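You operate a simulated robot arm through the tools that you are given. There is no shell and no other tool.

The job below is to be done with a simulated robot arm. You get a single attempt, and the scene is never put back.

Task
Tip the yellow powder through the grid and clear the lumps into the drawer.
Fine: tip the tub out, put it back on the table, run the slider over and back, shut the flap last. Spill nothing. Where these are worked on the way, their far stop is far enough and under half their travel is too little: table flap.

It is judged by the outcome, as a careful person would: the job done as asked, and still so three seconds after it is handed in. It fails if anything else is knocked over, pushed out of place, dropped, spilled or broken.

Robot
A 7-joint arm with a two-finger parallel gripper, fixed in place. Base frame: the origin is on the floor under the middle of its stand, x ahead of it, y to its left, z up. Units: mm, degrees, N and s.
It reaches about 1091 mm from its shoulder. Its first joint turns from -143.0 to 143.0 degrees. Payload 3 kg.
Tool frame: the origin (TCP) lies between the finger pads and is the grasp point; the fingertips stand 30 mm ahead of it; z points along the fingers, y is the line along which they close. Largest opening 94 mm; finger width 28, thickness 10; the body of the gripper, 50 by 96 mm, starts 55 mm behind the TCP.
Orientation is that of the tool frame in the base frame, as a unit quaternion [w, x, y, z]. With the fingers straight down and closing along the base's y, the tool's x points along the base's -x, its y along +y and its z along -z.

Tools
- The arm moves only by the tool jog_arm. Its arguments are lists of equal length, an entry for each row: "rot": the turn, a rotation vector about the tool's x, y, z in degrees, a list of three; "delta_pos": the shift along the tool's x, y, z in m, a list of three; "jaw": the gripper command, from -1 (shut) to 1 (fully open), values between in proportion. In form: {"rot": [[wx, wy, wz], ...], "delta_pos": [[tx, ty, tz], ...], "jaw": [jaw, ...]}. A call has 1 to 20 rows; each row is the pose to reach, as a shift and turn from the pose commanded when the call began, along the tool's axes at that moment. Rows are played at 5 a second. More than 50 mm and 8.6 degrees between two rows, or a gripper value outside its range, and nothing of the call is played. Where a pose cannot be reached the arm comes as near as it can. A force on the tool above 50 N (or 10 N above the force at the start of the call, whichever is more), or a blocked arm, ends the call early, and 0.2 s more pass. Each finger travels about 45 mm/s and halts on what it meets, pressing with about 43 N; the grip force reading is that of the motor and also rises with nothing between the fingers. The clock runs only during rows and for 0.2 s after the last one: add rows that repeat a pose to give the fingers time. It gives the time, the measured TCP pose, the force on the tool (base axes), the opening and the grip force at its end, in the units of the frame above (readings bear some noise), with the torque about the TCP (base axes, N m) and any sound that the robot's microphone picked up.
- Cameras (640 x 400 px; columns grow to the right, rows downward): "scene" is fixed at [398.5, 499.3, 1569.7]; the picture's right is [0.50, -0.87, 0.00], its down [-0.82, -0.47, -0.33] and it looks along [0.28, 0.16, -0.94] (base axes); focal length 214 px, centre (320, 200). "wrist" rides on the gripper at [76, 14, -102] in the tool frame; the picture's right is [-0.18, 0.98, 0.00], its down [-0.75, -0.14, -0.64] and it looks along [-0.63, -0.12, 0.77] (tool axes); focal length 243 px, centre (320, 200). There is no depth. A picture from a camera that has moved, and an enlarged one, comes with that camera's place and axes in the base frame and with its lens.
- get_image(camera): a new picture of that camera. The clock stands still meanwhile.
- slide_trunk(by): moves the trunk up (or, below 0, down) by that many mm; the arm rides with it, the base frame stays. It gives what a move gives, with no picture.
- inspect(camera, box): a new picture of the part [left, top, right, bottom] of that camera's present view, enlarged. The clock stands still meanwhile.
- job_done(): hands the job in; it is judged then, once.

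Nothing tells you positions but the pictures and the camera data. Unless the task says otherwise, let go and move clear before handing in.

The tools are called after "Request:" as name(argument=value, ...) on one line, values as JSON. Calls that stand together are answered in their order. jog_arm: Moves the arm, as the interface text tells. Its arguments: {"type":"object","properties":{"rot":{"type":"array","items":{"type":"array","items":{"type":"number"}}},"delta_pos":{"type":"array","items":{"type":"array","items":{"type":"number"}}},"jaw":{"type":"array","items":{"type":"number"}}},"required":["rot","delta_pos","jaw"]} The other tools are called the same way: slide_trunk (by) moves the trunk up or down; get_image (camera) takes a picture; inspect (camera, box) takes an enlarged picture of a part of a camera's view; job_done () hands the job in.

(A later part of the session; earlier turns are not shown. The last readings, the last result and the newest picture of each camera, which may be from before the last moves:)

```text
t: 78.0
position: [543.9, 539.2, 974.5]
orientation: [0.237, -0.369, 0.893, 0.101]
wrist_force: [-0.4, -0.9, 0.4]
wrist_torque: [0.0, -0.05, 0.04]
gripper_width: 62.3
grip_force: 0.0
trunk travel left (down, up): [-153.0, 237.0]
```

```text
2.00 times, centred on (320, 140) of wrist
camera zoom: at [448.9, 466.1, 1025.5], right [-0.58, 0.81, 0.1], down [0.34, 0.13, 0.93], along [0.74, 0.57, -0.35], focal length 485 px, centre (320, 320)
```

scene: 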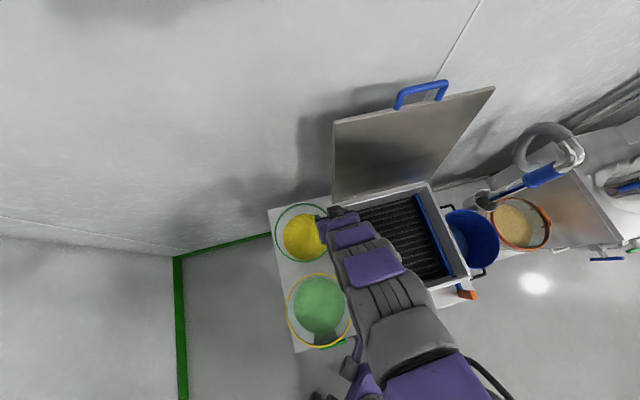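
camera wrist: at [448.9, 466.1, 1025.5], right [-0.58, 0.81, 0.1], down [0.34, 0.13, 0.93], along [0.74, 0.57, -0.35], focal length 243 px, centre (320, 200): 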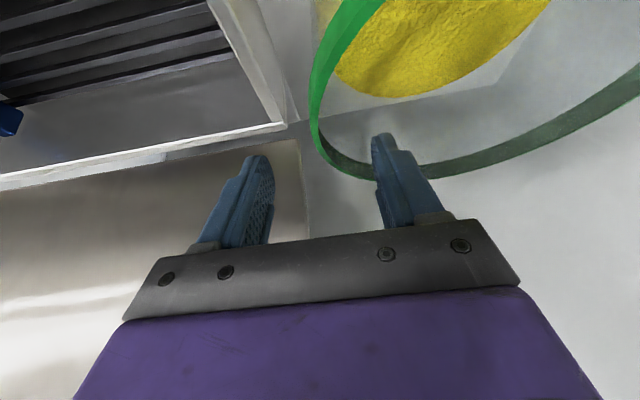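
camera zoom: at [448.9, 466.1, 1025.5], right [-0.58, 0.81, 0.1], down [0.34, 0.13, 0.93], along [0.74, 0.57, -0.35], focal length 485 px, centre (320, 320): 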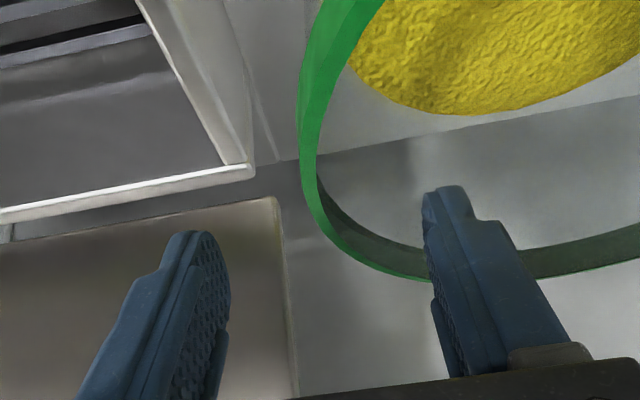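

The rim is centred between the two fingers, one inside the tub and one outside. Descending 40 mm to straddle the wall.

Request:
jog_arm(rot=[[0, 0, 0], [0, 0, 0], [0, 0, 0]], delta_pos=[[0.0066, 0, 0.0116], [0.0132, 0, 0.0231], [0.0198, 0, 0.0347]], jaw=[0.32, 0.32, 0.32])

Request:
get_image(camera="wrist")

Request:
inspect(camera="wrist", box=[220, 60, 420, 260])

```text
t: 78.8
position: [543.5, 538.4, 936.5]
orientation: [0.237, -0.369, 0.893, 0.1]
wrist_force: [-0.2, -0.6, -0.9]
wrist_torque: [0.0, 0.01, 0.02]
gripper_width: 61.8
grip_force: 0.0
trunk travel left (down, up): [-153.0, 237.0]
```

```text
taken
camera wrist: at [449.3, 464.5, 986.7], right [-0.58, 0.81, 0.1], down [0.34, 0.13, 0.93], along [0.74, 0.57, -0.35], focal length 243 px, centre (320, 200)
```

wrist: 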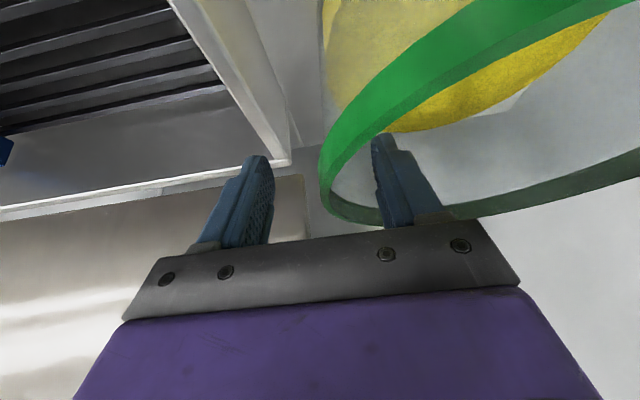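

```text
2.00 times, centred on (320, 160) of wrist
camera zoom: at [449.3, 464.5, 986.7], right [-0.58, 0.81, 0.1], down [0.34, 0.13, 0.93], along [0.74, 0.57, -0.35], focal length 485 px, centre (320, 280)
```

zoom: 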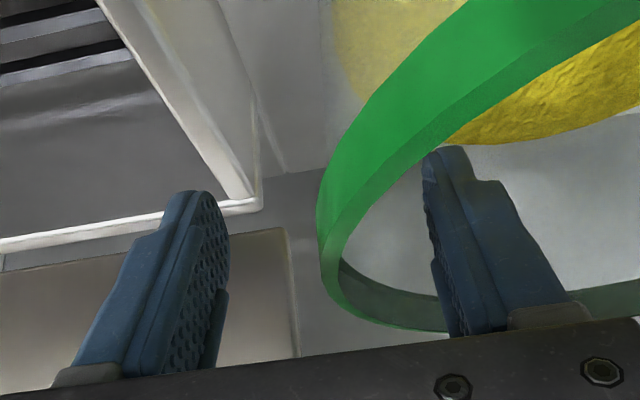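

Straddling the wall cleanly, fingertips above the powder. Now closing on the wall.

Request:
jog_arm(rot=[[0, 0, 0], [0, 0, 0], [0, 0, 0], [0, 0, 0], [0, 0, 0], [0, 0, 0], [0, 0, 0]], delta_pos=[[0, 0.0015, 0], [0, 0.0015, 0], [0, 0.0015, 0], [0, 0.0015, 0], [0, 0.0015, 0], [0, 0.0015, 0], [0, 0.0015, 0]], jaw=[0.1, -0.2, -0.5, -0.75, -0.9, -1, -1])

Request:
get_image(camera="wrist")

Request:
inspect(camera="scene", box=[240, 160, 400, 360])

```text
t: 80.4
position: [541.9, 538.1, 935.7]
orientation: [0.239, -0.368, 0.893, 0.1]
wrist_force: [-1.8, -1.0, 0.7]
wrist_torque: [-0.26, -0.08, 0.07]
gripper_width: 11.0
grip_force: 42.8
trunk travel left (down, up): [-153.0, 237.0]
```

```text
taken
camera wrist: at [448.1, 465.7, 986.9], right [-0.58, 0.81, 0.1], down [0.34, 0.13, 0.93], along [0.74, 0.57, -0.35], focal length 243 px, centre (320, 200)
```

wrist: 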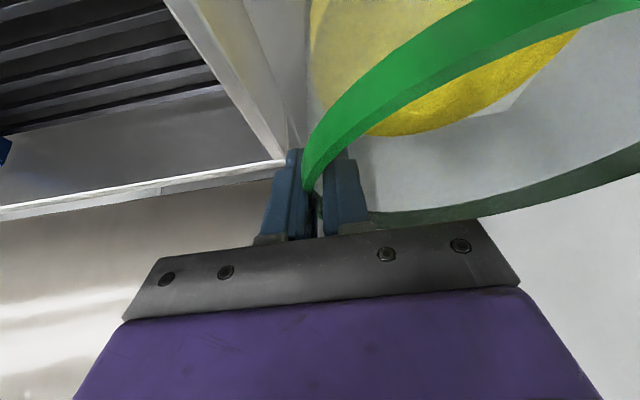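

```text
2.00 times, centred on (320, 260) of scene
camera zoom: at [398.5, 499.3, 1569.7], right [0.5, -0.87, 0.0], down [-0.82, -0.47, -0.33], along [0.28, 0.16, -0.94], focal length 429 px, centre (320, 80)
```

zoom: 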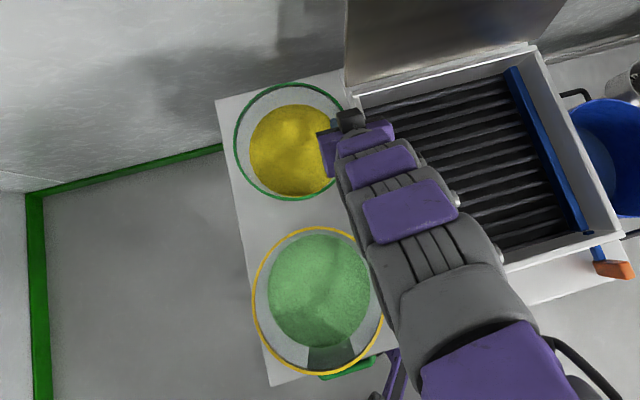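

Gripped; the tub slid only a few millimetres toward the fingers. I lift 20 mm and check how it hangs.

Request:
jog_arm(rot=[[0, 0, 0], [0, 0, 0], [0, 0, 0], [0, 0, 0]], delta_pos=[[-0.0025, 0, -0.0043], [-0.005, 0, -0.0087], [-0.0075, 0, -0.013], [-0.0099, 0, -0.0173]], jaw=[-1, -1, -1, -1])

Request:
get_image(camera="wrist")

Request:
inspect(camera="scene", box=[240, 160, 400, 360])

```text
t: 81.4
position: [542.6, 538.8, 955.6]
orientation: [0.237, -0.37, 0.893, 0.1]
wrist_force: [-0.4, -0.8, -4.9]
wrist_torque: [-0.28, -0.28, 0.0]
gripper_width: 10.9
grip_force: 43.2
trunk travel left (down, up): [-153.0, 237.0]
```

```text
taken
camera wrist: at [448.2, 466.6, 1005.9], right [-0.58, 0.81, 0.09], down [0.34, 0.13, 0.93], along [0.74, 0.57, -0.35], focal length 243 px, centre (320, 200)
```

wrist: 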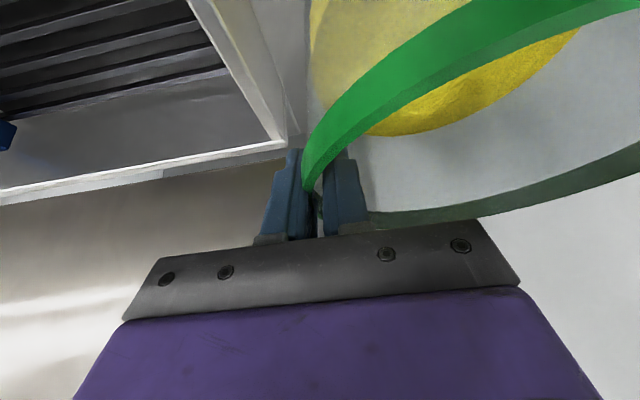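

```text
2.00 times, centred on (320, 260) of scene
camera zoom: at [398.5, 499.3, 1569.7], right [0.5, -0.87, 0.0], down [-0.82, -0.47, -0.33], along [0.28, 0.16, -0.94], focal length 429 px, centre (320, 80)
```

zoom: 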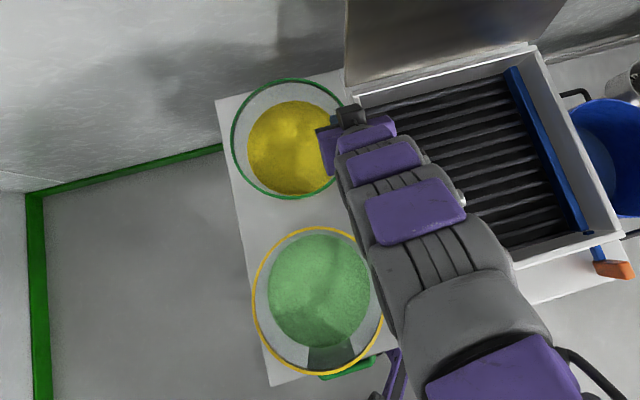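

The tub weighs only about 0.5 kg and hangs level with no slip. Before committing, I want to dry-run the whole pouring motion empty-handed, so I set the tub back down and release it.

Request:
jog_arm(rot=[[0, 0, 0], [0, 0, 0], [0, 0, 0], [0, 0, 0], [0, 0, 0], [0, 0, 0], [0, 0, 0], [0, 0, 0]], delta_pos=[[0.003, 0, 0.0052], [0.006, 0, 0.0104], [0.0085, 0, 0.0147], [0.0099, 0, 0.0173], [0.0099, 0, 0.0173], [0.0099, 0, 0.0173], [0.0099, 0, 0.0173], [0.0099, 0, 0.0173]], jaw=[-1, -1, -1, -1, -0.7, -0.2, 0.3, 0.3])

Request:
get_image(camera="wrist")

```text
t: 83.2
position: [540.9, 540.8, 935.9]
orientation: [0.237, -0.369, 0.893, 0.099]
wrist_force: [-0.2, 0.5, 0.9]
wrist_torque: [-0.01, 0.01, 0.02]
gripper_width: 61.1
grip_force: 0.0
trunk travel left (down, up): [-153.0, 237.0]
```

```text
taken
camera wrist: at [447.8, 467.2, 987.5], right [-0.58, 0.81, 0.1], down [0.34, 0.13, 0.93], along [0.74, 0.57, -0.35], focal length 243 px, centre (320, 200)
```

wrist: 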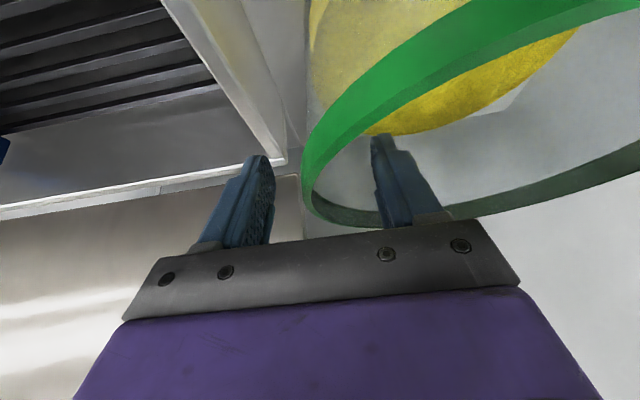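

The tub stands again. Now the dry run: rise, then move over the box with the yaw.

Request:
jog_arm(rot=[[0, 0, 0], [0, 0, 0], [0, 0, 0], [0, 0, 0], [-2.9, 0, -5.05], [-5.8, 0, -10.1], [-8.75, 0, -15.15], [-11.7, 0, -20.2], [-14.6, 0, -25.25], [-17.5, 0, -30.3]], delta_pos=[[-0.0166, 0, -0.029], [-0.0331, 0, -0.0581], [-0.0497, 0, -0.0871], [-0.0663, 0, -0.1162], [-0.0564, -0.0329, -0.1219], [-0.0465, -0.0658, -0.1275], [-0.0366, -0.0988, -0.1332], [-0.0267, -0.1317, -0.1388], [-0.0168, -0.1646, -0.1445], [-0.0069, -0.1975, -0.1501]], jaw=[0.3, 0.3, 0.3, 0.3, 0.3, 0.3, 0.3, 0.3, 0.3, 0.3])

Request:
get_image(camera="scene")

```text
t: 85.4
position: [634.1, 351.6, 1071.2]
orientation: [0.197, -0.621, 0.74, 0.168]
wrist_force: [-0.3, 0.0, 0.0]
wrist_torque: [0.0, -0.01, 0.03]
gripper_width: 61.1
grip_force: 0.1
trunk travel left (down, up): [-153.0, 237.0]
```

```text
taken
```

scene: 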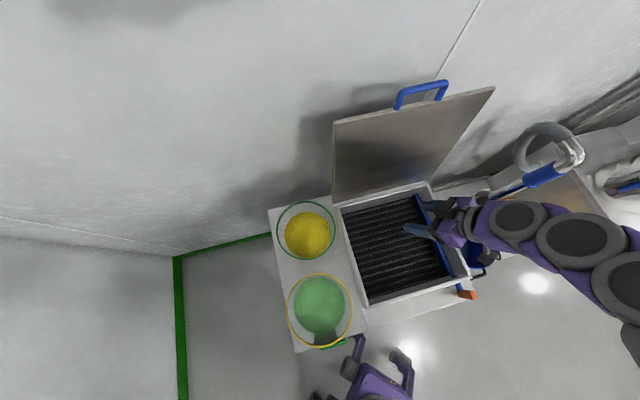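

Reached as planned. Now the tilting part of the dry run, in short stages.

Request:
jog_arm(rot=[[6.06, 0, -3.5], [12.12, 0, -7], [17.32, 0, -10], [23.4, 0, -13.5], [29.4, 0, -17], [34.6, 0, -20]], delta_pos=[[-0.0063, -0.018, -0.0138], [-0.0126, -0.036, -0.0275], [-0.018, -0.0515, -0.0393], [-0.0179, -0.0655, -0.0462], [-0.0179, -0.0796, -0.053], [-0.0178, -0.0916, -0.0589]], jaw=[0.3, 0.3, 0.3, 0.3, 0.3, 0.3])

Request:
get_image(camera="scene")

```text
t: 86.8
position: [720.4, 319.8, 1128.3]
orientation: [-0.397, 0.651, -0.64, 0.095]
wrist_force: [0.6, 0.6, 0.6]
wrist_torque: [-0.02, 0.0, 0.02]
gripper_width: 61.1
grip_force: 0.1
trunk travel left (down, up): [-153.0, 237.0]
```

```text
taken
```

scene: 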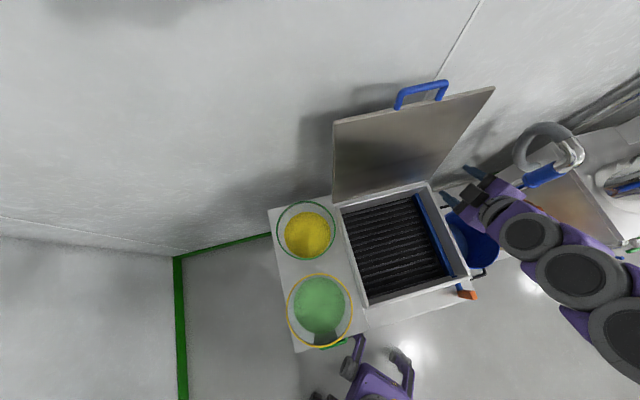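

Request:
jog_arm(rot=[[5.8, 0, -3.35], [11.5, 0, -6.65], [17.3, 0, -10], [23.8, 0, -13.75], [30.3, 0, -17.5]], delta_pos=[[0.0011, 0.0008, -0.0016], [0.0022, 0.0015, -0.0033], [0.0033, 0.0023, -0.0049], [0.0026, 0.0104, -0.008], [0.0018, 0.0185, -0.011]], jaw=[0.3, 0.3, 0.3, 0.3, 0.3])

Request:
get_image(camera="scene")

```text
t: 88.0
position: [700.2, 316.3, 1122.3]
orientation: [-0.534, 0.614, -0.487, 0.318]
wrist_force: [0.2, -0.7, 0.4]
wrist_torque: [-0.02, 0.01, 0.02]
gripper_width: 60.9
grip_force: 0.1
trunk travel left (down, up): [-153.0, 237.0]
```

```text
taken
```

scene: 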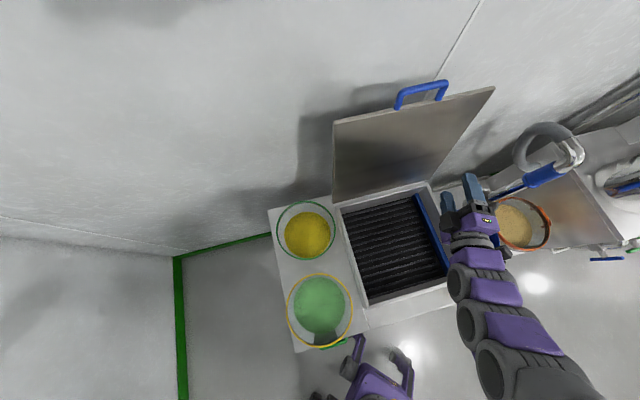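

Request:
jog_arm(rot=[[6.5, 0, -3.75], [13, 0, -7.5], [19.5, 0, -11.25], [26, 0, -15]], delta_pos=[[-0.01, 0.0088, -0.0173], [-0.0199, 0.0176, -0.0346], [-0.03, 0.0272, -0.052], [-0.0401, 0.0367, -0.0694]], jaw=[0.3, 0.3, 0.3, 0.3])

Request:
get_image(camera="scene")

```text
t: 89.0
position: [613.8, 331.7, 1108.1]
orientation: [0.612, -0.537, 0.319, -0.486]
wrist_force: [0.1, 0.2, -0.2]
wrist_torque: [0.02, 0.01, 0.01]
gripper_width: 61.0
grip_force: 0.3
trunk travel left (down, up): [-153.0, 237.0]
```

```text
taken
```

scene: 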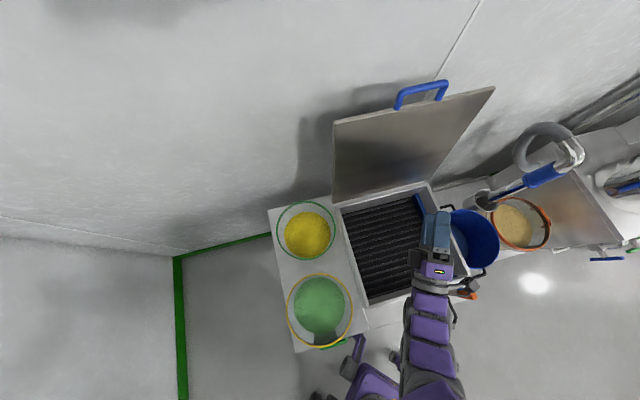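

Request:
jog_arm(rot=[[6.5, 0, -3.75], [13, 0, -7.5], [17.3, 0, -10], [21.65, 0, -12.5]], delta_pos=[[-0.011, 0.0016, -0.019], [-0.022, 0.0032, -0.038], [-0.029, 0.0075, -0.0502], [-0.036, 0.0118, -0.0623]], jaw=[0.3, 0.3, 0.3, 0.3])

Request:
get_image(camera="scene")

```text
t: 90.0
position: [548.3, 341.1, 1078.2]
orientation: [0.647, -0.443, 0.164, -0.599]
wrist_force: [0.1, -0.1, -0.3]
wrist_torque: [-0.01, 0.02, -0.02]
gripper_width: 61.0
grip_force: 0.1
trunk travel left (down, up): [-153.0, 237.0]
```

```text
taken
```

scene: 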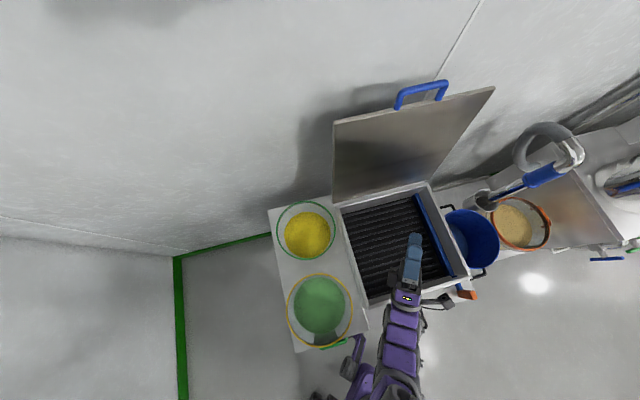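

The pouring path works through 130°. I'll test 10° more, then reverse the path.

Request:
jog_arm(rot=[[4.33, 0, -2.5], [8.66, 0, -5]], delta_pos=[[-0.0074, 0.0003, -0.0127], [-0.0147, 0.0006, -0.0254]], jaw=[0.3, 0.3])

```text
t: 90.6
position: [539.1, 339.9, 1093.1]
orientation: [0.645, -0.436, 0.151, -0.609]
wrist_force: [-0.4, -0.3, 0.5]
wrist_torque: [0.02, 0.04, 0.0]
gripper_width: 61.0
grip_force: 0.0
out of reach, approached as far as the arm can: row 1, 2
trunk travel left (down, up): [-153.0, 237.0]
```

130° is the practical limit there. Now I reverse the path step by step.

Request:
jog_arm(rot=[[-5.7, 0, 3.3], [-11.45, 0, 6.6], [-17.2, 0, 9.9], [-22.9, 0, 13.25]], delta_pos=[[0.0067, 0.0091, 0.0155], [0.0134, 0.0183, 0.031], [0.02, 0.0275, 0.0465], [0.0267, 0.0366, 0.062]], jaw=[0.3, 0.3, 0.3, 0.3])

```text
t: 91.6
position: [614.3, 333.7, 1113.3]
orientation: [0.612, -0.535, 0.319, -0.488]
wrist_force: [0.6, 0.3, -0.5]
wrist_torque: [-0.01, -0.01, -0.02]
gripper_width: 61.2
grip_force: 0.1
trunk travel left (down, up): [-153.0, 237.0]
```

Request:
jog_arm(rot=[[-6.5, 0, 3.75], [-13, 0, 7.5], [-19.5, 0, 11.25], [-26, 0, 15]], delta_pos=[[0.0111, 0.0018, 0.0192], [0.0222, 0.0036, 0.0384], [0.0328, 0.0074, 0.0569], [0.0435, 0.0112, 0.0753]], jaw=[0.3, 0.3, 0.3, 0.3])

Request:
jog_arm(rot=[[-6.5, 0, 3.75], [-13, 0, 7.5], [-18.8, 0, 10.85], [-24.6, 0, 14.2], [-30.3, 0, 17.5]], delta_pos=[[-0.0046, 0.0049, 0.0073], [-0.0092, 0.0097, 0.0147], [-0.0091, 0.0064, 0.0135], [-0.009, 0.0031, 0.0123], [-0.0089, -0.0002, 0.0112]], jaw=[0.3, 0.3, 0.3, 0.3, 0.3])

```text
t: 92.6
position: [700.3, 317.0, 1123.9]
orientation: [-0.533, 0.613, -0.487, 0.321]
wrist_force: [0.1, -0.9, -0.2]
wrist_torque: [-0.01, 0.01, 0.02]
gripper_width: 61.1
grip_force: 0.1
trunk travel left (down, up): [-153.0, 237.0]
```

```text
t: 94.0
position: [677.4, 420.9, 1170.9]
orientation: [-0.406, 0.732, -0.525, 0.154]
wrist_force: [-0.1, -0.5, -0.9]
wrist_torque: [-0.01, -0.02, -0.03]
gripper_width: 61.0
grip_force: 0.1
trunk travel left (down, up): [-153.0, 237.0]
stopped in row 5: the arm was blocked; the commanded pose is now the measured one
```

The arm stopped as blocked on the way back. I need to see what is in contact.

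Request:
get_image(camera="scene")

Request:
get_image(camera="wrist")

Request:
inspect(camera="scene", box=[320, 60, 640, 320])

```text
taken
```

scene: 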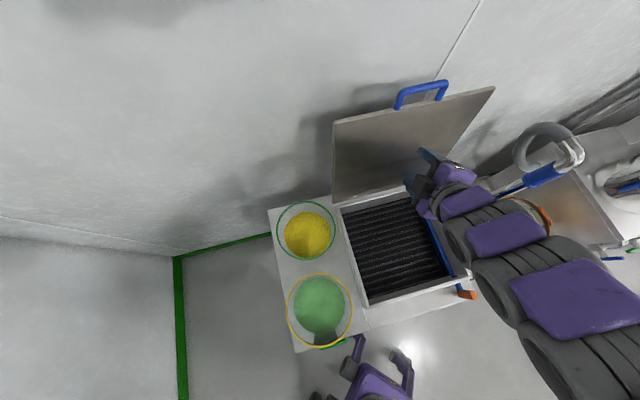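

```text
taken
camera wrist: at [631.1, 306.4, 1208.7], right [-0.71, 0.05, -0.71], down [-0.63, 0.41, 0.66], along [0.32, 0.91, -0.26], focal length 243 px, centre (320, 200)
```

wrist: 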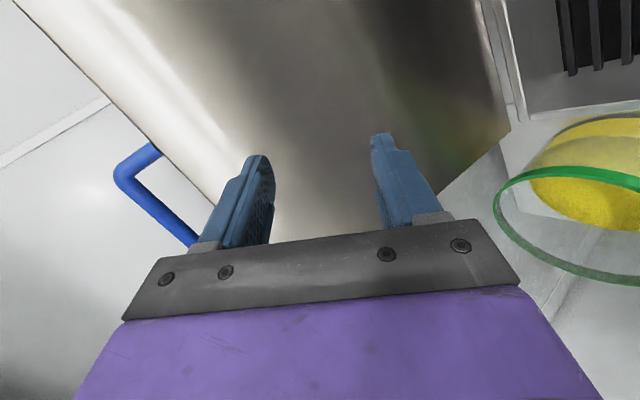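

```text
1.54 times, centred on (480, 190) of scene
camera zoom: at [398.5, 499.3, 1569.7], right [0.5, -0.87, 0.0], down [-0.82, -0.47, -0.33], along [0.28, 0.16, -0.94], focal length 330 px, centre (74, 215)
```

zoom: 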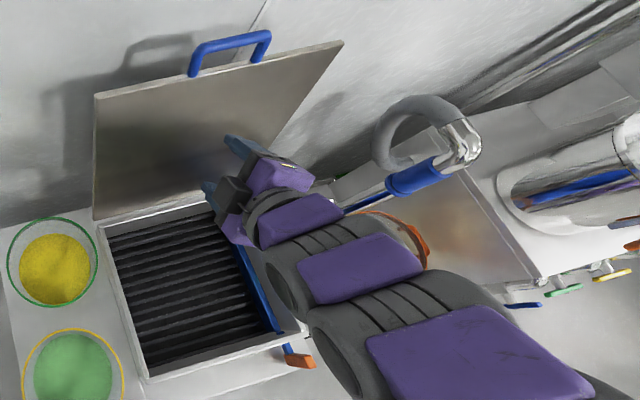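

Nothing has been touched (tubs and flap are unchanged); the arm had swung through a wrist singularity and lagged. I'll go back slowly, away from the flap, to the natural pitched pose.

Request:
jog_arm(rot=[[-1.43, 0.94, 4.67], [-2.86, 1.87, 9.34], [-4.29, 2.81, 14.01], [-5.71, 3.74, 18.69], [-7.14, 4.68, 23.36], [-8.57, 5.61, 28.03], [-10, 6.55, 32.7], [-11.43, 7.49, 37.37], [-12.86, 8.42, 42.04], [-14.29, 9.36, 46.71], [-15.71, 10.29, 51.39], [-17.14, 11.23, 56.06], [-18.57, 12.16, 60.73], [-20, 13.1, 65.4]], delta_pos=[[0.0022, 0.0072, -0.0104], [0.0045, 0.0143, -0.0209], [0.0067, 0.0215, -0.0313], [0.009, 0.0286, -0.0418], [0.0112, 0.0358, -0.0522], [0.0135, 0.0429, -0.0627], [0.0157, 0.0501, -0.0731], [0.0179, 0.0572, -0.0835], [0.0202, 0.0644, -0.094], [0.0224, 0.0715, -0.1044], [0.0247, 0.0787, -0.1149], [0.0269, 0.0858, -0.1253], [0.0292, 0.093, -0.1358], [0.0314, 0.1001, -0.1462]], jaw=[0.3, 0.3, 0.3, 0.3, 0.3, 0.3, 0.3, 0.3, 0.3, 0.3, 0.3, 0.3, 0.3, 0.3])

Request:
get_image(camera="scene")

```text
t: 97.0
position: [528.2, 316.1, 1181.7]
orientation: [0.24, -0.366, 0.894, 0.1]
wrist_force: [-0.8, -0.7, -0.2]
wrist_torque: [0.01, 0.01, 0.0]
gripper_width: 61.2
grip_force: 0.1
trunk travel left (down, up): [-153.0, 237.0]
```

```text
taken
```

scene: 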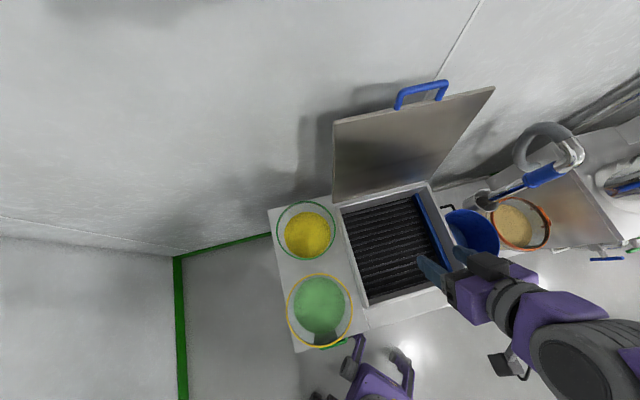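

Back in a good posture. I'll return above the tub's grip position, the starting point of the real motion, and then repeat the dry run more slowly to see how well the arm tracks.

Request:
jog_arm(rot=[[0, 0, 0], [0, 0, 0], [0, 0, 0], [0, 0, 0], [0, 0, 0], [0, 0, 0], [0, 0, 0], [0, 0, 0]], delta_pos=[[-0.0112, 0.0188, 0.0226], [-0.0224, 0.0375, 0.0453], [-0.0336, 0.0563, 0.0679], [-0.0448, 0.075, 0.0905], [-0.0559, 0.0938, 0.1131], [-0.0671, 0.1125, 0.1358], [-0.0783, 0.1313, 0.1584], [-0.0895, 0.15, 0.181]], jaw=[0.3, 0.3, 0.3, 0.3, 0.3, 0.3, 0.3, 0.3])

Request:
get_image(camera="scene")

```text
t: 98.8
position: [541.5, 544.4, 1068.1]
orientation: [0.24, -0.368, 0.893, 0.098]
wrist_force: [0.1, 0.2, -0.4]
wrist_torque: [0.01, -0.01, 0.01]
gripper_width: 61.0
grip_force: 0.0
trunk travel left (down, up): [-153.0, 237.0]
```

```text
taken
```

scene: 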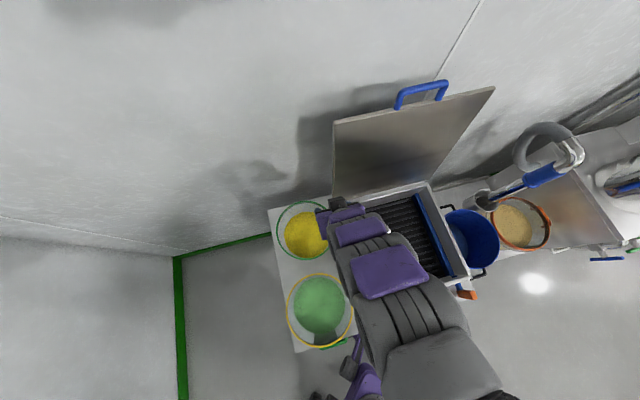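

The posture here is elbow-up and in-plane. I'll use a different pouring path that keeps the hand in the arm's own plane (yaw blended with the tilt). Dry run of that: first translate over the box.

Request:
jog_arm(rot=[[0, 0, 0], [0, 0, 0], [0, 0, 0], [0, 0, 0], [0, 0, 0], [0, 0, 0], [0, 0, 0], [0, 0, 0]], delta_pos=[[0.0103, -0.0288, -0.0059], [0.0206, -0.0575, -0.0119], [0.0309, -0.0863, -0.0178], [0.0412, -0.115, -0.0238], [0.0514, -0.1438, -0.0297], [0.0617, -0.1725, -0.0356], [0.072, -0.2013, -0.0416], [0.0823, -0.23, -0.0475]], jaw=[0.3, 0.3, 0.3, 0.3, 0.3, 0.3, 0.3, 0.3])

Request:
jog_arm(rot=[[1.66, -0.12, -5.12], [3.32, -0.5, -10.24], [4.98, -1.1, -15.4], [6.64, -2, -20.5], [8.3, -3.1, -25.6]], delta_pos=[[-0.0103, -0.0067, -0.004], [-0.0206, -0.0134, -0.0079], [-0.031, -0.02, -0.0119], [-0.0413, -0.0267, -0.0158], [-0.0516, -0.0334, -0.0198]], jaw=[0.3, 0.3, 0.3, 0.3, 0.3])

Request:
get_image(camera="scene")

```text
t: 100.6
position: [637.4, 308.2, 1070.3]
orientation: [0.243, -0.368, 0.892, 0.099]
wrist_force: [0.4, 0.4, -0.1]
wrist_torque: [0.02, 0.01, 0.03]
gripper_width: 61.2
grip_force: 0.1
trunk travel left (down, up): [-153.0, 237.0]
```

```text
t: 101.8
position: [685.1, 312.4, 1111.6]
orientation: [0.306, -0.536, 0.787, -0.012]
wrist_force: [-0.2, -0.3, 0.3]
wrist_torque: [0.01, 0.02, -0.01]
gripper_width: 61.0
grip_force: 0.0
trunk travel left (down, up): [-153.0, 237.0]
```

```text
taken
```

scene: 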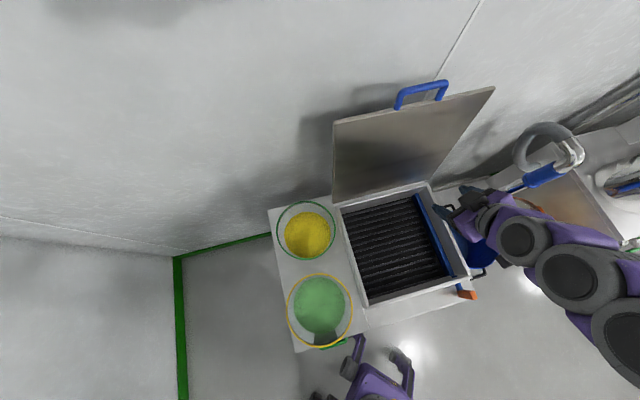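

Request:
jog_arm(rot=[[2.1, -1.4, -4.3], [4.25, -2.9, -8.6], [6.4, -4.5, -12.8], [8.5, -6, -17.1], [10.7, -7.6, -21.4]], delta_pos=[[-0.0032, -0.0049, -0.0003], [-0.0064, -0.0099, -0.0005], [-0.0096, -0.0148, -0.0008], [-0.0128, -0.0198, -0.001], [-0.016, -0.0247, -0.0013]], jaw=[0.3, 0.3, 0.3, 0.3, 0.3])

Request:
get_image(camera="scene")

```text
t: 103.0
position: [708.8, 313.8, 1129.2]
orientation: [0.399, -0.64, 0.648, -0.106]
wrist_force: [-0.6, 0.3, 0.0]
wrist_torque: [-0.02, -0.03, 0.02]
gripper_width: 61.0
grip_force: 0.0
trunk travel left (down, up): [-153.0, 237.0]
```

```text
taken
```

scene: 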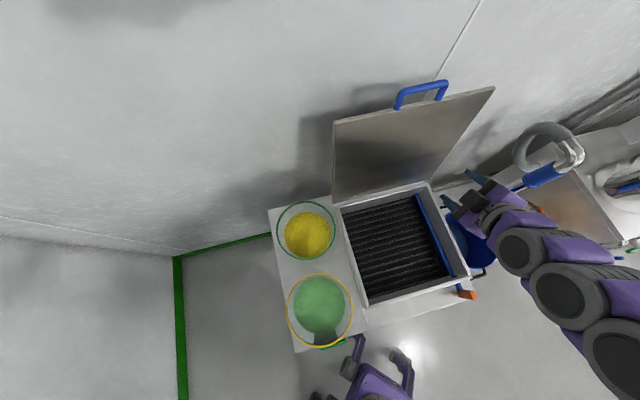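

Request:
jog_arm(rot=[[1.9, -0.67, -1.75], [3.75, -1.35, -3.5], [5.6, -2, -5.25], [7.5, -2.7, -7], [9.4, -3.4, -8.75], [11.25, -4.05, -10.5], [13.1, -4.7, -12.25], [15, -5.4, -14]], delta_pos=[[0.0004, 0.0006, -0.0009], [0.0008, 0.0013, -0.0018], [0.0011, 0.0019, -0.0027], [0.0015, 0.0025, -0.0036], [0.0019, 0.0031, -0.0045], [0.0023, 0.0038, -0.0054], [0.0026, 0.0044, -0.0063], [0.003, 0.005, -0.0072]], jaw=[0.3, 0.3, 0.3, 0.3, 0.3, 0.3, 0.3, 0.3])

Request:
get_image(camera="scene")

```text
t: 104.8
position: [700.2, 310.0, 1129.8]
orientation: [-0.493, 0.661, -0.527, 0.206]
wrist_force: [-0.3, 0.4, -0.2]
wrist_torque: [0.0, 0.0, -0.01]
gripper_width: 61.1
grip_force: 0.2
trunk travel left (down, up): [-153.0, 237.0]
```

```text
taken
```

scene: 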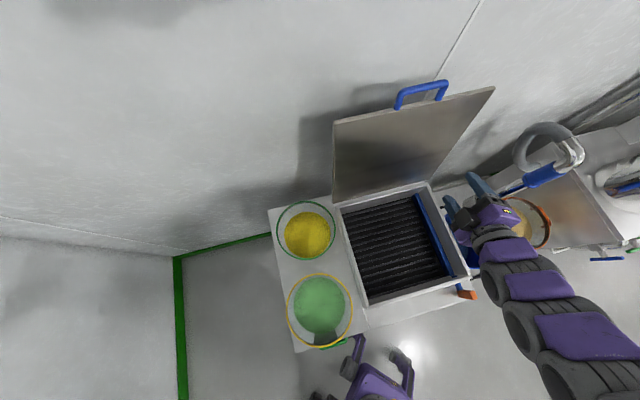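

Tracking is good when slow. Continuing the dry run.

Request:
jog_arm(rot=[[3.1, -0.7, -2.1], [6.2, -1.4, -4.25], [9.3, -2.1, -6.4], [12.4, -2.8, -8.5]], delta_pos=[[-0.0022, 0.004, -0.0034], [-0.0043, 0.008, -0.0068], [-0.0065, 0.0119, -0.0101], [-0.0086, 0.0159, -0.0135]], jaw=[0.3, 0.3, 0.3, 0.3])

Request:
jog_arm(rot=[[4.33, 0, -2.5], [8.66, 0, -5], [13, 0, -7.5], [17.3, 0, -10], [21.65, 0, -12.5], [26, 0, -15]], delta_pos=[[-0.0067, 0.0047, -0.0063], [-0.0133, 0.0093, -0.0126], [-0.02, 0.014, -0.0189], [-0.0271, 0.0201, -0.029], [-0.0343, 0.0261, -0.0392], [-0.0414, 0.0322, -0.0493]], jaw=[0.3, 0.3, 0.3, 0.3, 0.3, 0.3])

Request:
get_image(camera="scene")

```text
t: 105.8
position: [680.2, 311.9, 1124.0]
orientation: [-0.557, 0.646, -0.439, 0.282]
wrist_force: [-0.5, 0.3, -0.6]
wrist_torque: [-0.02, 0.0, 0.02]
gripper_width: 61.0
grip_force: 0.0
trunk travel left (down, up): [-153.0, 237.0]
```

```text
t: 107.2
position: [609.4, 326.3, 1107.2]
orientation: [0.646, -0.557, 0.277, -0.443]
wrist_force: [-0.6, 0.6, -0.9]
wrist_torque: [0.0, -0.01, 0.0]
gripper_width: 61.2
grip_force: 0.0
trunk travel left (down, up): [-153.0, 237.0]
```

```text
taken
```

scene: 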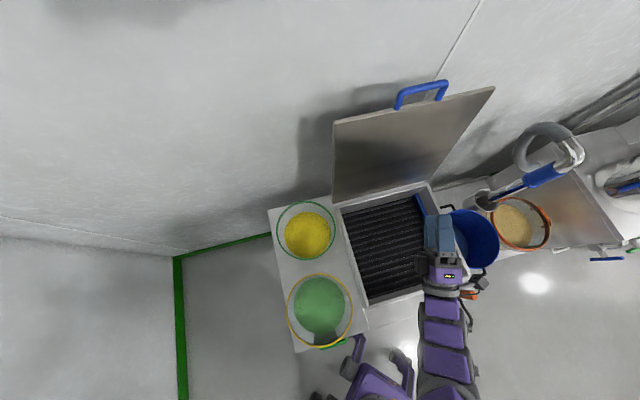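

Request:
jog_arm(rot=[[4.1, 0.9, -2.9], [8.2, 1.8, -5.8], [12.3, 2.7, -8.7], [16.4, 3.65, -11.6], [20.5, 4.55, -14.5]], delta_pos=[[-0.0081, 0.0011, -0.0122], [-0.0161, 0.0022, -0.0244], [-0.0242, 0.0033, -0.0366], [-0.0338, 0.0076, -0.0472], [-0.0433, 0.0119, -0.0577]], jaw=[0.3, 0.3, 0.3, 0.3, 0.3])

Request:
get_image(camera="scene")

```text
t: 108.4
position: [541.8, 338.1, 1090.1]
orientation: [0.661, -0.447, 0.151, -0.584]
wrist_force: [0.3, -0.4, -0.3]
wrist_torque: [-0.04, 0.04, -0.01]
gripper_width: 60.8
grip_force: 0.2
out of reach, approached as far as the arm can: row 5
trunk travel left (down, up): [-153.0, 237.0]
```

```text
taken
```

scene: 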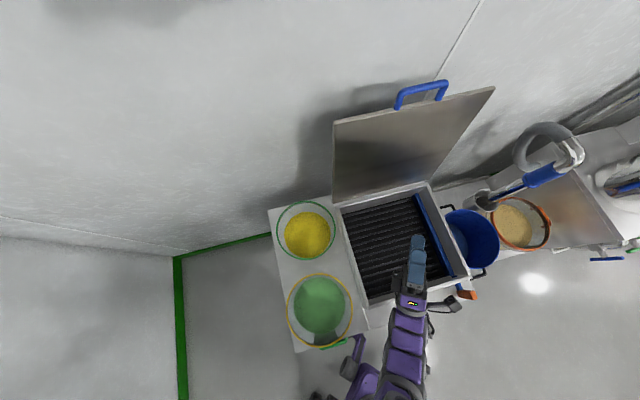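

Reaches about 129–130°, sufficient. Now the reverse path, slowly.

Request:
jog_arm(rot=[[-3.4, -0.75, 2.4], [-6.8, -1.5, 4.9], [-10.25, -2.25, 7.3], [-13.7, -3, 9.7], [-17.1, -3.75, 12.2], [-20.5, -4.5, 14.6]], delta_pos=[[0.0059, 0.0048, 0.0092], [0.0118, 0.0096, 0.0184], [0.0177, 0.0145, 0.0277], [0.0236, 0.0193, 0.0369], [0.0295, 0.0241, 0.0461], [0.0354, 0.0289, 0.0553]], jaw=[0.3, 0.3, 0.3, 0.3, 0.3, 0.3])

Request:
jog_arm(rot=[[-4.33, 0, 2.5], [-8.66, 0, 5], [-13, 0, 7.5], [-17.3, 0, 10], [-21.65, 0, 12.5], [-26, 0, 15]], delta_pos=[[0.0078, 0.0009, 0.0113], [0.0157, 0.0018, 0.0226], [0.0235, 0.0027, 0.0339], [0.0307, 0.0031, 0.0412], [0.038, 0.0034, 0.0486], [0.0452, 0.0038, 0.0559]], jaw=[0.3, 0.3, 0.3, 0.3, 0.3, 0.3])

```text
t: 109.8
position: [610.7, 326.2, 1113.8]
orientation: [0.647, -0.556, 0.278, -0.442]
wrist_force: [-0.6, -0.2, 0.2]
wrist_torque: [0.03, 0.01, -0.03]
gripper_width: 61.1
grip_force: 0.0
trunk travel left (down, up): [-153.0, 237.0]
```

```text
t: 111.2
position: [680.5, 313.3, 1126.2]
orientation: [-0.557, 0.646, -0.44, 0.281]
wrist_force: [0.3, 0.7, 0.2]
wrist_torque: [-0.03, -0.01, -0.02]
gripper_width: 61.1
grip_force: 0.1
trunk travel left (down, up): [-153.0, 237.0]
```

Request:
jog_arm(rot=[[-2.1, 0.47, 1.4], [-4.1, 0.93, 2.8], [-6.2, 1.4, 4.25], [-8.3, 1.87, 5.7], [-10.3, 2.3, 7.1], [-12.4, 2.8, 8.5]], delta_pos=[[0.0019, -0.0019, 0.0027], [0.0038, -0.0037, 0.0053], [0.0057, -0.0056, 0.008], [0.0076, -0.0075, 0.0106], [0.0095, -0.0093, 0.0133], [0.0114, -0.0112, 0.0159]], jaw=[0.3, 0.3, 0.3, 0.3, 0.3, 0.3])

Request:
jog_arm(rot=[[-1.5, 0.55, 1.4], [-3, 1.1, 2.8], [-4.5, 1.6, 4.2], [-6, 2.2, 5.6], [-7.5, 2.7, 7]], delta_pos=[[-0.0001, -0.0003, 0.0009], [-0.0003, -0.0007, 0.0017], [-0.0004, -0.001, 0.0026], [-0.0005, -0.0014, 0.0034], [-0.0006, -0.0017, 0.0043]], jaw=[0.3, 0.3, 0.3, 0.3, 0.3])

Request:
get_image(camera="scene")

```text
t: 112.6
position: [701.7, 310.1, 1132.0]
orientation: [-0.493, 0.661, -0.527, 0.206]
wrist_force: [-0.7, 0.2, 0.1]
wrist_torque: [0.02, 0.02, 0.0]
gripper_width: 61.1
grip_force: 0.1
trunk travel left (down, up): [-153.0, 237.0]
```

```text
t: 113.8
position: [705.4, 312.3, 1131.6]
orientation: [-0.447, 0.653, -0.591, 0.156]
wrist_force: [0.0, -0.3, 0.1]
wrist_torque: [-0.02, 0.0, -0.01]
gripper_width: 61.2
grip_force: 0.0
trunk travel left (down, up): [-153.0, 237.0]
```

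```text
taken
```

scene: 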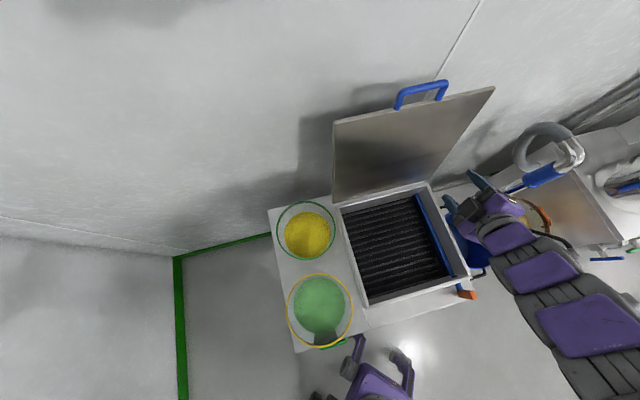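

Request:
jog_arm(rot=[[-0.75, 0.27, 0.7], [-1.5, 0.55, 1.4], [-2.25, 0.8, 2.1], [-3, 1.1, 2.8], [-3.75, 1.35, 3.5]], delta_pos=[[0, -0.0002, 0.0004], [-0.0001, -0.0003, 0.0009], [-0.0002, -0.0005, 0.0013], [-0.0003, -0.0007, 0.0017], [-0.0003, -0.0009, 0.0022]], jaw=[0.3, 0.3, 0.3, 0.3, 0.3])

Request:
get_image(camera="scene")

```text
t: 115.0
position: [706.8, 313.3, 1131.9]
orientation: [-0.424, 0.647, -0.62, 0.131]
wrist_force: [0.9, 0.9, -0.3]
wrist_torque: [-0.01, 0.01, -0.01]
gripper_width: 61.1
grip_force: 0.1
trunk travel left (down, up): [-153.0, 237.0]
```

```text
taken
```

scene: 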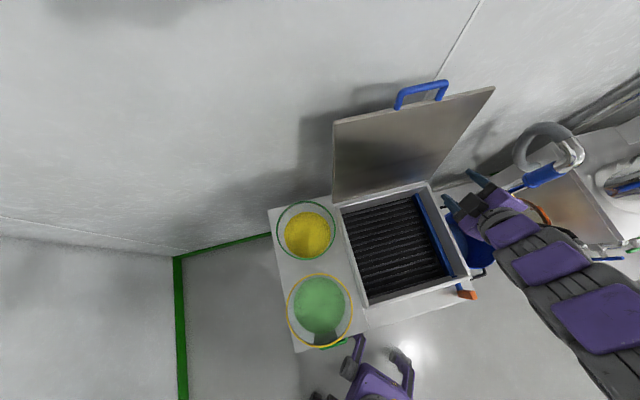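

Tracking fine and the arm stays in the elbow-up posture. I'll finish un-tilting with the heading kept radial (which should be free of posture flips), and use that as the real path too.

Request:
jog_arm(rot=[[-1.1, 1.37, 3.1], [-2.2, 2.74, 6.2], [-3.3, 4.1, 9.3], [-4.4, 5.5, 12.4], [-5.5, 6.85, 15.5], [-6.6, 8.2, 18.6], [-7.7, 9.6, 21.7], [-8.8, 11, 24.8], [-9.9, 12.3, 27.9], [-11, 13.7, 31]], delta_pos=[[0.0019, 0.0034, -0.002], [0.0038, 0.0069, -0.0039], [0.0056, 0.0103, -0.0059], [0.0075, 0.0137, -0.0078], [0.0094, 0.0172, -0.0098], [0.0113, 0.0206, -0.0118], [0.0132, 0.024, -0.0137], [0.015, 0.0274, -0.0157], [0.0169, 0.0309, -0.0176], [0.0188, 0.0343, -0.0196]], jaw=[0.3, 0.3, 0.3, 0.3, 0.3, 0.3, 0.3, 0.3, 0.3, 0.3])

Request:
get_image(camera="scene")

```text
t: 117.2
position: [673.8, 293.2, 1112.8]
orientation: [0.303, -0.475, 0.826, -0.03]
wrist_force: [0.7, 0.0, 1.1]
wrist_torque: [0.02, -0.01, -0.04]
gripper_width: 61.2
grip_force: 0.0
trunk travel left (down, up): [-153.0, 237.0]
```

```text
taken
```

scene: 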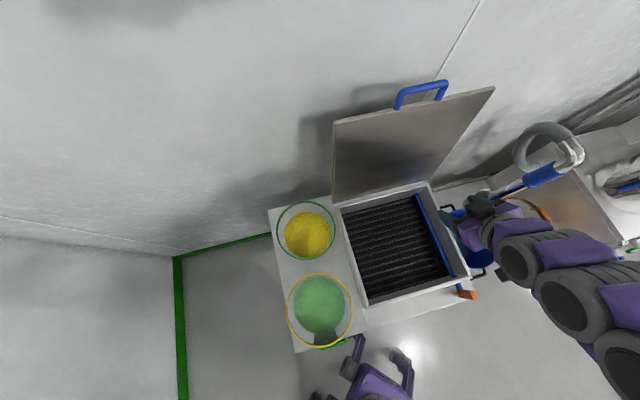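

Request:
jog_arm(rot=[[-0.28, 0.52, 3.5], [-0.56, 1.04, 7], [-0.84, 1.56, 10.5], [-1.1, 2.1, 14], [-1.4, 2.6, 17.6], [-1.7, 3.1, 21.1], [-2, 3.6, 24.6], [-2.2, 4.2, 28.1], [-2.5, 4.7, 31.6], [-2.8, 5.2, 35.1]], delta_pos=[[0.0003, 0.005, 0.003], [0.0005, 0.01, 0.006], [0.0008, 0.0149, 0.0091], [0.001, 0.0199, 0.0121], [0.0013, 0.0249, 0.0151], [0.0015, 0.0299, 0.0181], [0.0018, 0.0349, 0.0211], [0.002, 0.0398, 0.0242], [0.0023, 0.0448, 0.0272], [0.0025, 0.0498, 0.0302]], jaw=[0.3, 0.3, 0.3, 0.3, 0.3, 0.3, 0.3, 0.3, 0.3, 0.3])

Request:
get_image(camera="scene")

```text
t: 119.4
position: [649.9, 326.3, 1068.8]
orientation: [0.25, -0.211, 0.943, 0.062]
wrist_force: [0.3, 0.2, -0.3]
wrist_torque: [0.01, 0.01, -0.03]
gripper_width: 61.2
grip_force: 0.0
trunk travel left (down, up): [-153.0, 237.0]
```

```text
taken
```

scene: 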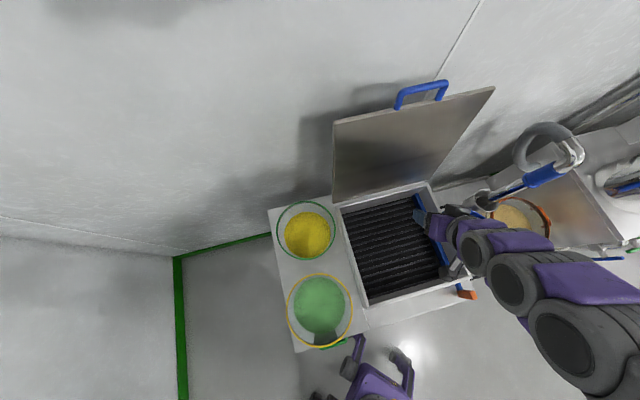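

Upright and tracking well. Now back to above the tub's grip position.

Request:
jog_arm(rot=[[-0.95, 0, -1.65], [-1.9, 0, -3.3], [-2.85, 0, -4.9], [-3.8, 0, -6.6], [-4.75, 0, -8.2], [-5.7, 0, -9.9], [-6.65, 0, -11.5], [-7.6, 0, -13.2], [-8.55, 0, -14.8], [-9.5, 0, -16.45]], delta_pos=[[0.0003, 0.0241, -0.0002], [0.0006, 0.0481, -0.0004], [0.0009, 0.0722, -0.0005], [0.0012, 0.0963, -0.0007], [0.0016, 0.1204, -0.0009], [0.0019, 0.1444, -0.0011], [0.0022, 0.1685, -0.0013], [0.0025, 0.1926, -0.0014], [0.0028, 0.2166, -0.0016], [0.0031, 0.2407, -0.0018]], jaw=[0.3, 0.3, 0.3, 0.3, 0.3, 0.3, 0.3, 0.3, 0.3, 0.3])

Request:
get_image(camera="wrist")

Request:
get_image(camera="scene")

```text
t: 121.6
position: [544.0, 542.8, 1075.0]
orientation: [0.237, -0.363, 0.895, 0.103]
wrist_force: [0.0, -0.8, -0.3]
wrist_torque: [0.0, -0.02, -0.01]
gripper_width: 61.0
grip_force: 0.0
trunk travel left (down, up): [-153.0, 237.0]
```

```text
taken
camera wrist: at [450.0, 469.6, 1125.5], right [-0.57, 0.81, 0.1], down [0.34, 0.12, 0.93], along [0.74, 0.57, -0.35], focal length 243 px, centre (320, 200)
```

wrist: 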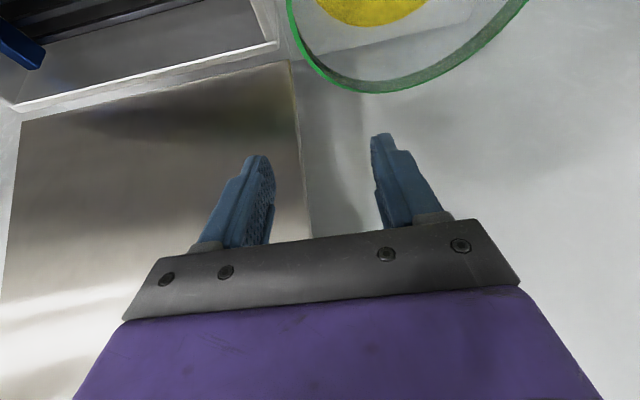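

```text
taken
```

scene: 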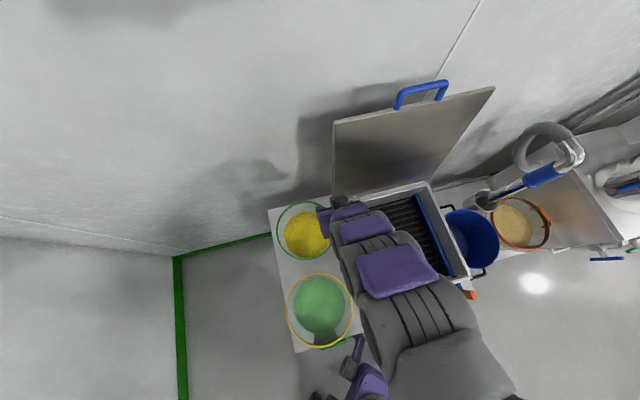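

Request:
jog_arm(rot=[[0, 0, 0], [0, 0, 0], [0, 0, 0], [0, 0, 0]], delta_pos=[[0.013, -0.0002, 0.0212], [0.026, -0.0003, 0.0424], [0.0395, -0.0005, 0.064], [0.0527, -0.0007, 0.0845]], jaw=[0.3, 0.3, 0.3, 0.3])

Request:
inspect(camera="wrist", box=[220, 40, 420, 240])

```text
t: 122.6
position: [542.1, 539.5, 974.6]
orientation: [0.238, -0.362, 0.895, 0.103]
wrist_force: [0.5, 0.1, 0.0]
wrist_torque: [0.0, -0.01, -0.05]
gripper_width: 61.2
grip_force: 0.0
trunk travel left (down, up): [-153.0, 237.0]
```

```text
2.00 times, centred on (320, 140) of wrist
camera zoom: at [448.4, 467.8, 1024.7], right [-0.57, 0.81, 0.11], down [0.34, 0.12, 0.93], along [0.74, 0.57, -0.35], focal length 485 px, centre (320, 320)
```

zoom: 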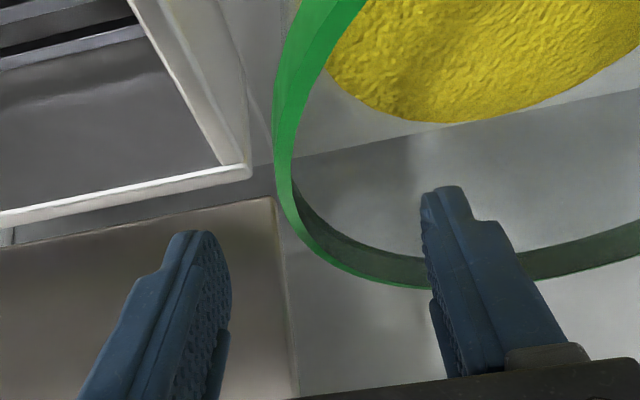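

The rim is close to centred for the grip. Descending and closing.

Request:
jog_arm(rot=[[0, 0, 0], [0, 0, 0], [0, 0, 0]], delta_pos=[[0.0065, -0.0005, 0.0112], [0.013, -0.001, 0.0223], [0.0194, -0.001, 0.0335]], jaw=[0.3, 0.3, 0.3])

Request:
jog_arm(rot=[[0, 0, 0], [0, 0, 0], [0, 0, 0], [0, 0, 0], [0, 0, 0], [0, 0, 0], [0, 0, 0]], delta_pos=[[0, 0, 0], [0, 0, 0], [0, 0, 0], [0, 0, 0], [0, 0, 0], [0, 0, 0], [0, 0, 0]], jaw=[0.1, -0.2, -0.5, -0.75, -0.9, -1, -1])

Request:
get_image(camera="wrist")

Request:
inspect(camera="scene", box=[240, 160, 400, 360])

```text
t: 123.4
position: [542.6, 539.3, 935.9]
orientation: [0.238, -0.364, 0.895, 0.103]
wrist_force: [0.1, 0.3, 1.1]
wrist_torque: [-0.02, 0.05, 0.0]
gripper_width: 61.2
grip_force: 0.2
trunk travel left (down, up): [-153.0, 237.0]
```

```text
t: 125.0
position: [541.4, 539.9, 936.0]
orientation: [0.239, -0.363, 0.895, 0.104]
wrist_force: [-0.2, 0.1, 1.1]
wrist_torque: [-0.17, -0.24, 0.04]
gripper_width: 11.2
grip_force: 43.2
trunk travel left (down, up): [-153.0, 237.0]
```

```text
taken
camera wrist: at [447.8, 467.7, 986.0], right [-0.57, 0.81, 0.1], down [0.34, 0.12, 0.93], along [0.74, 0.57, -0.35], focal length 243 px, centre (320, 200)
```

wrist: 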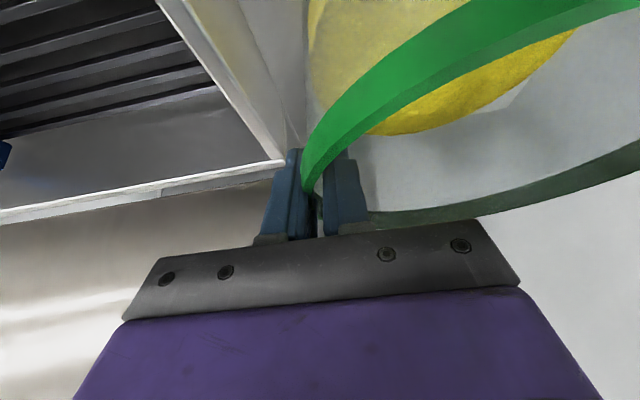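

```text
2.00 times, centred on (320, 260) of scene
camera zoom: at [398.5, 499.3, 1569.7], right [0.5, -0.87, 0.0], down [-0.82, -0.47, -0.33], along [0.28, 0.16, -0.94], focal length 429 px, centre (320, 80)
```

zoom: 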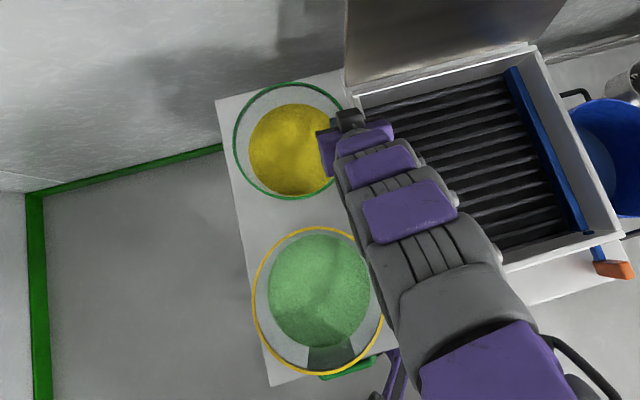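

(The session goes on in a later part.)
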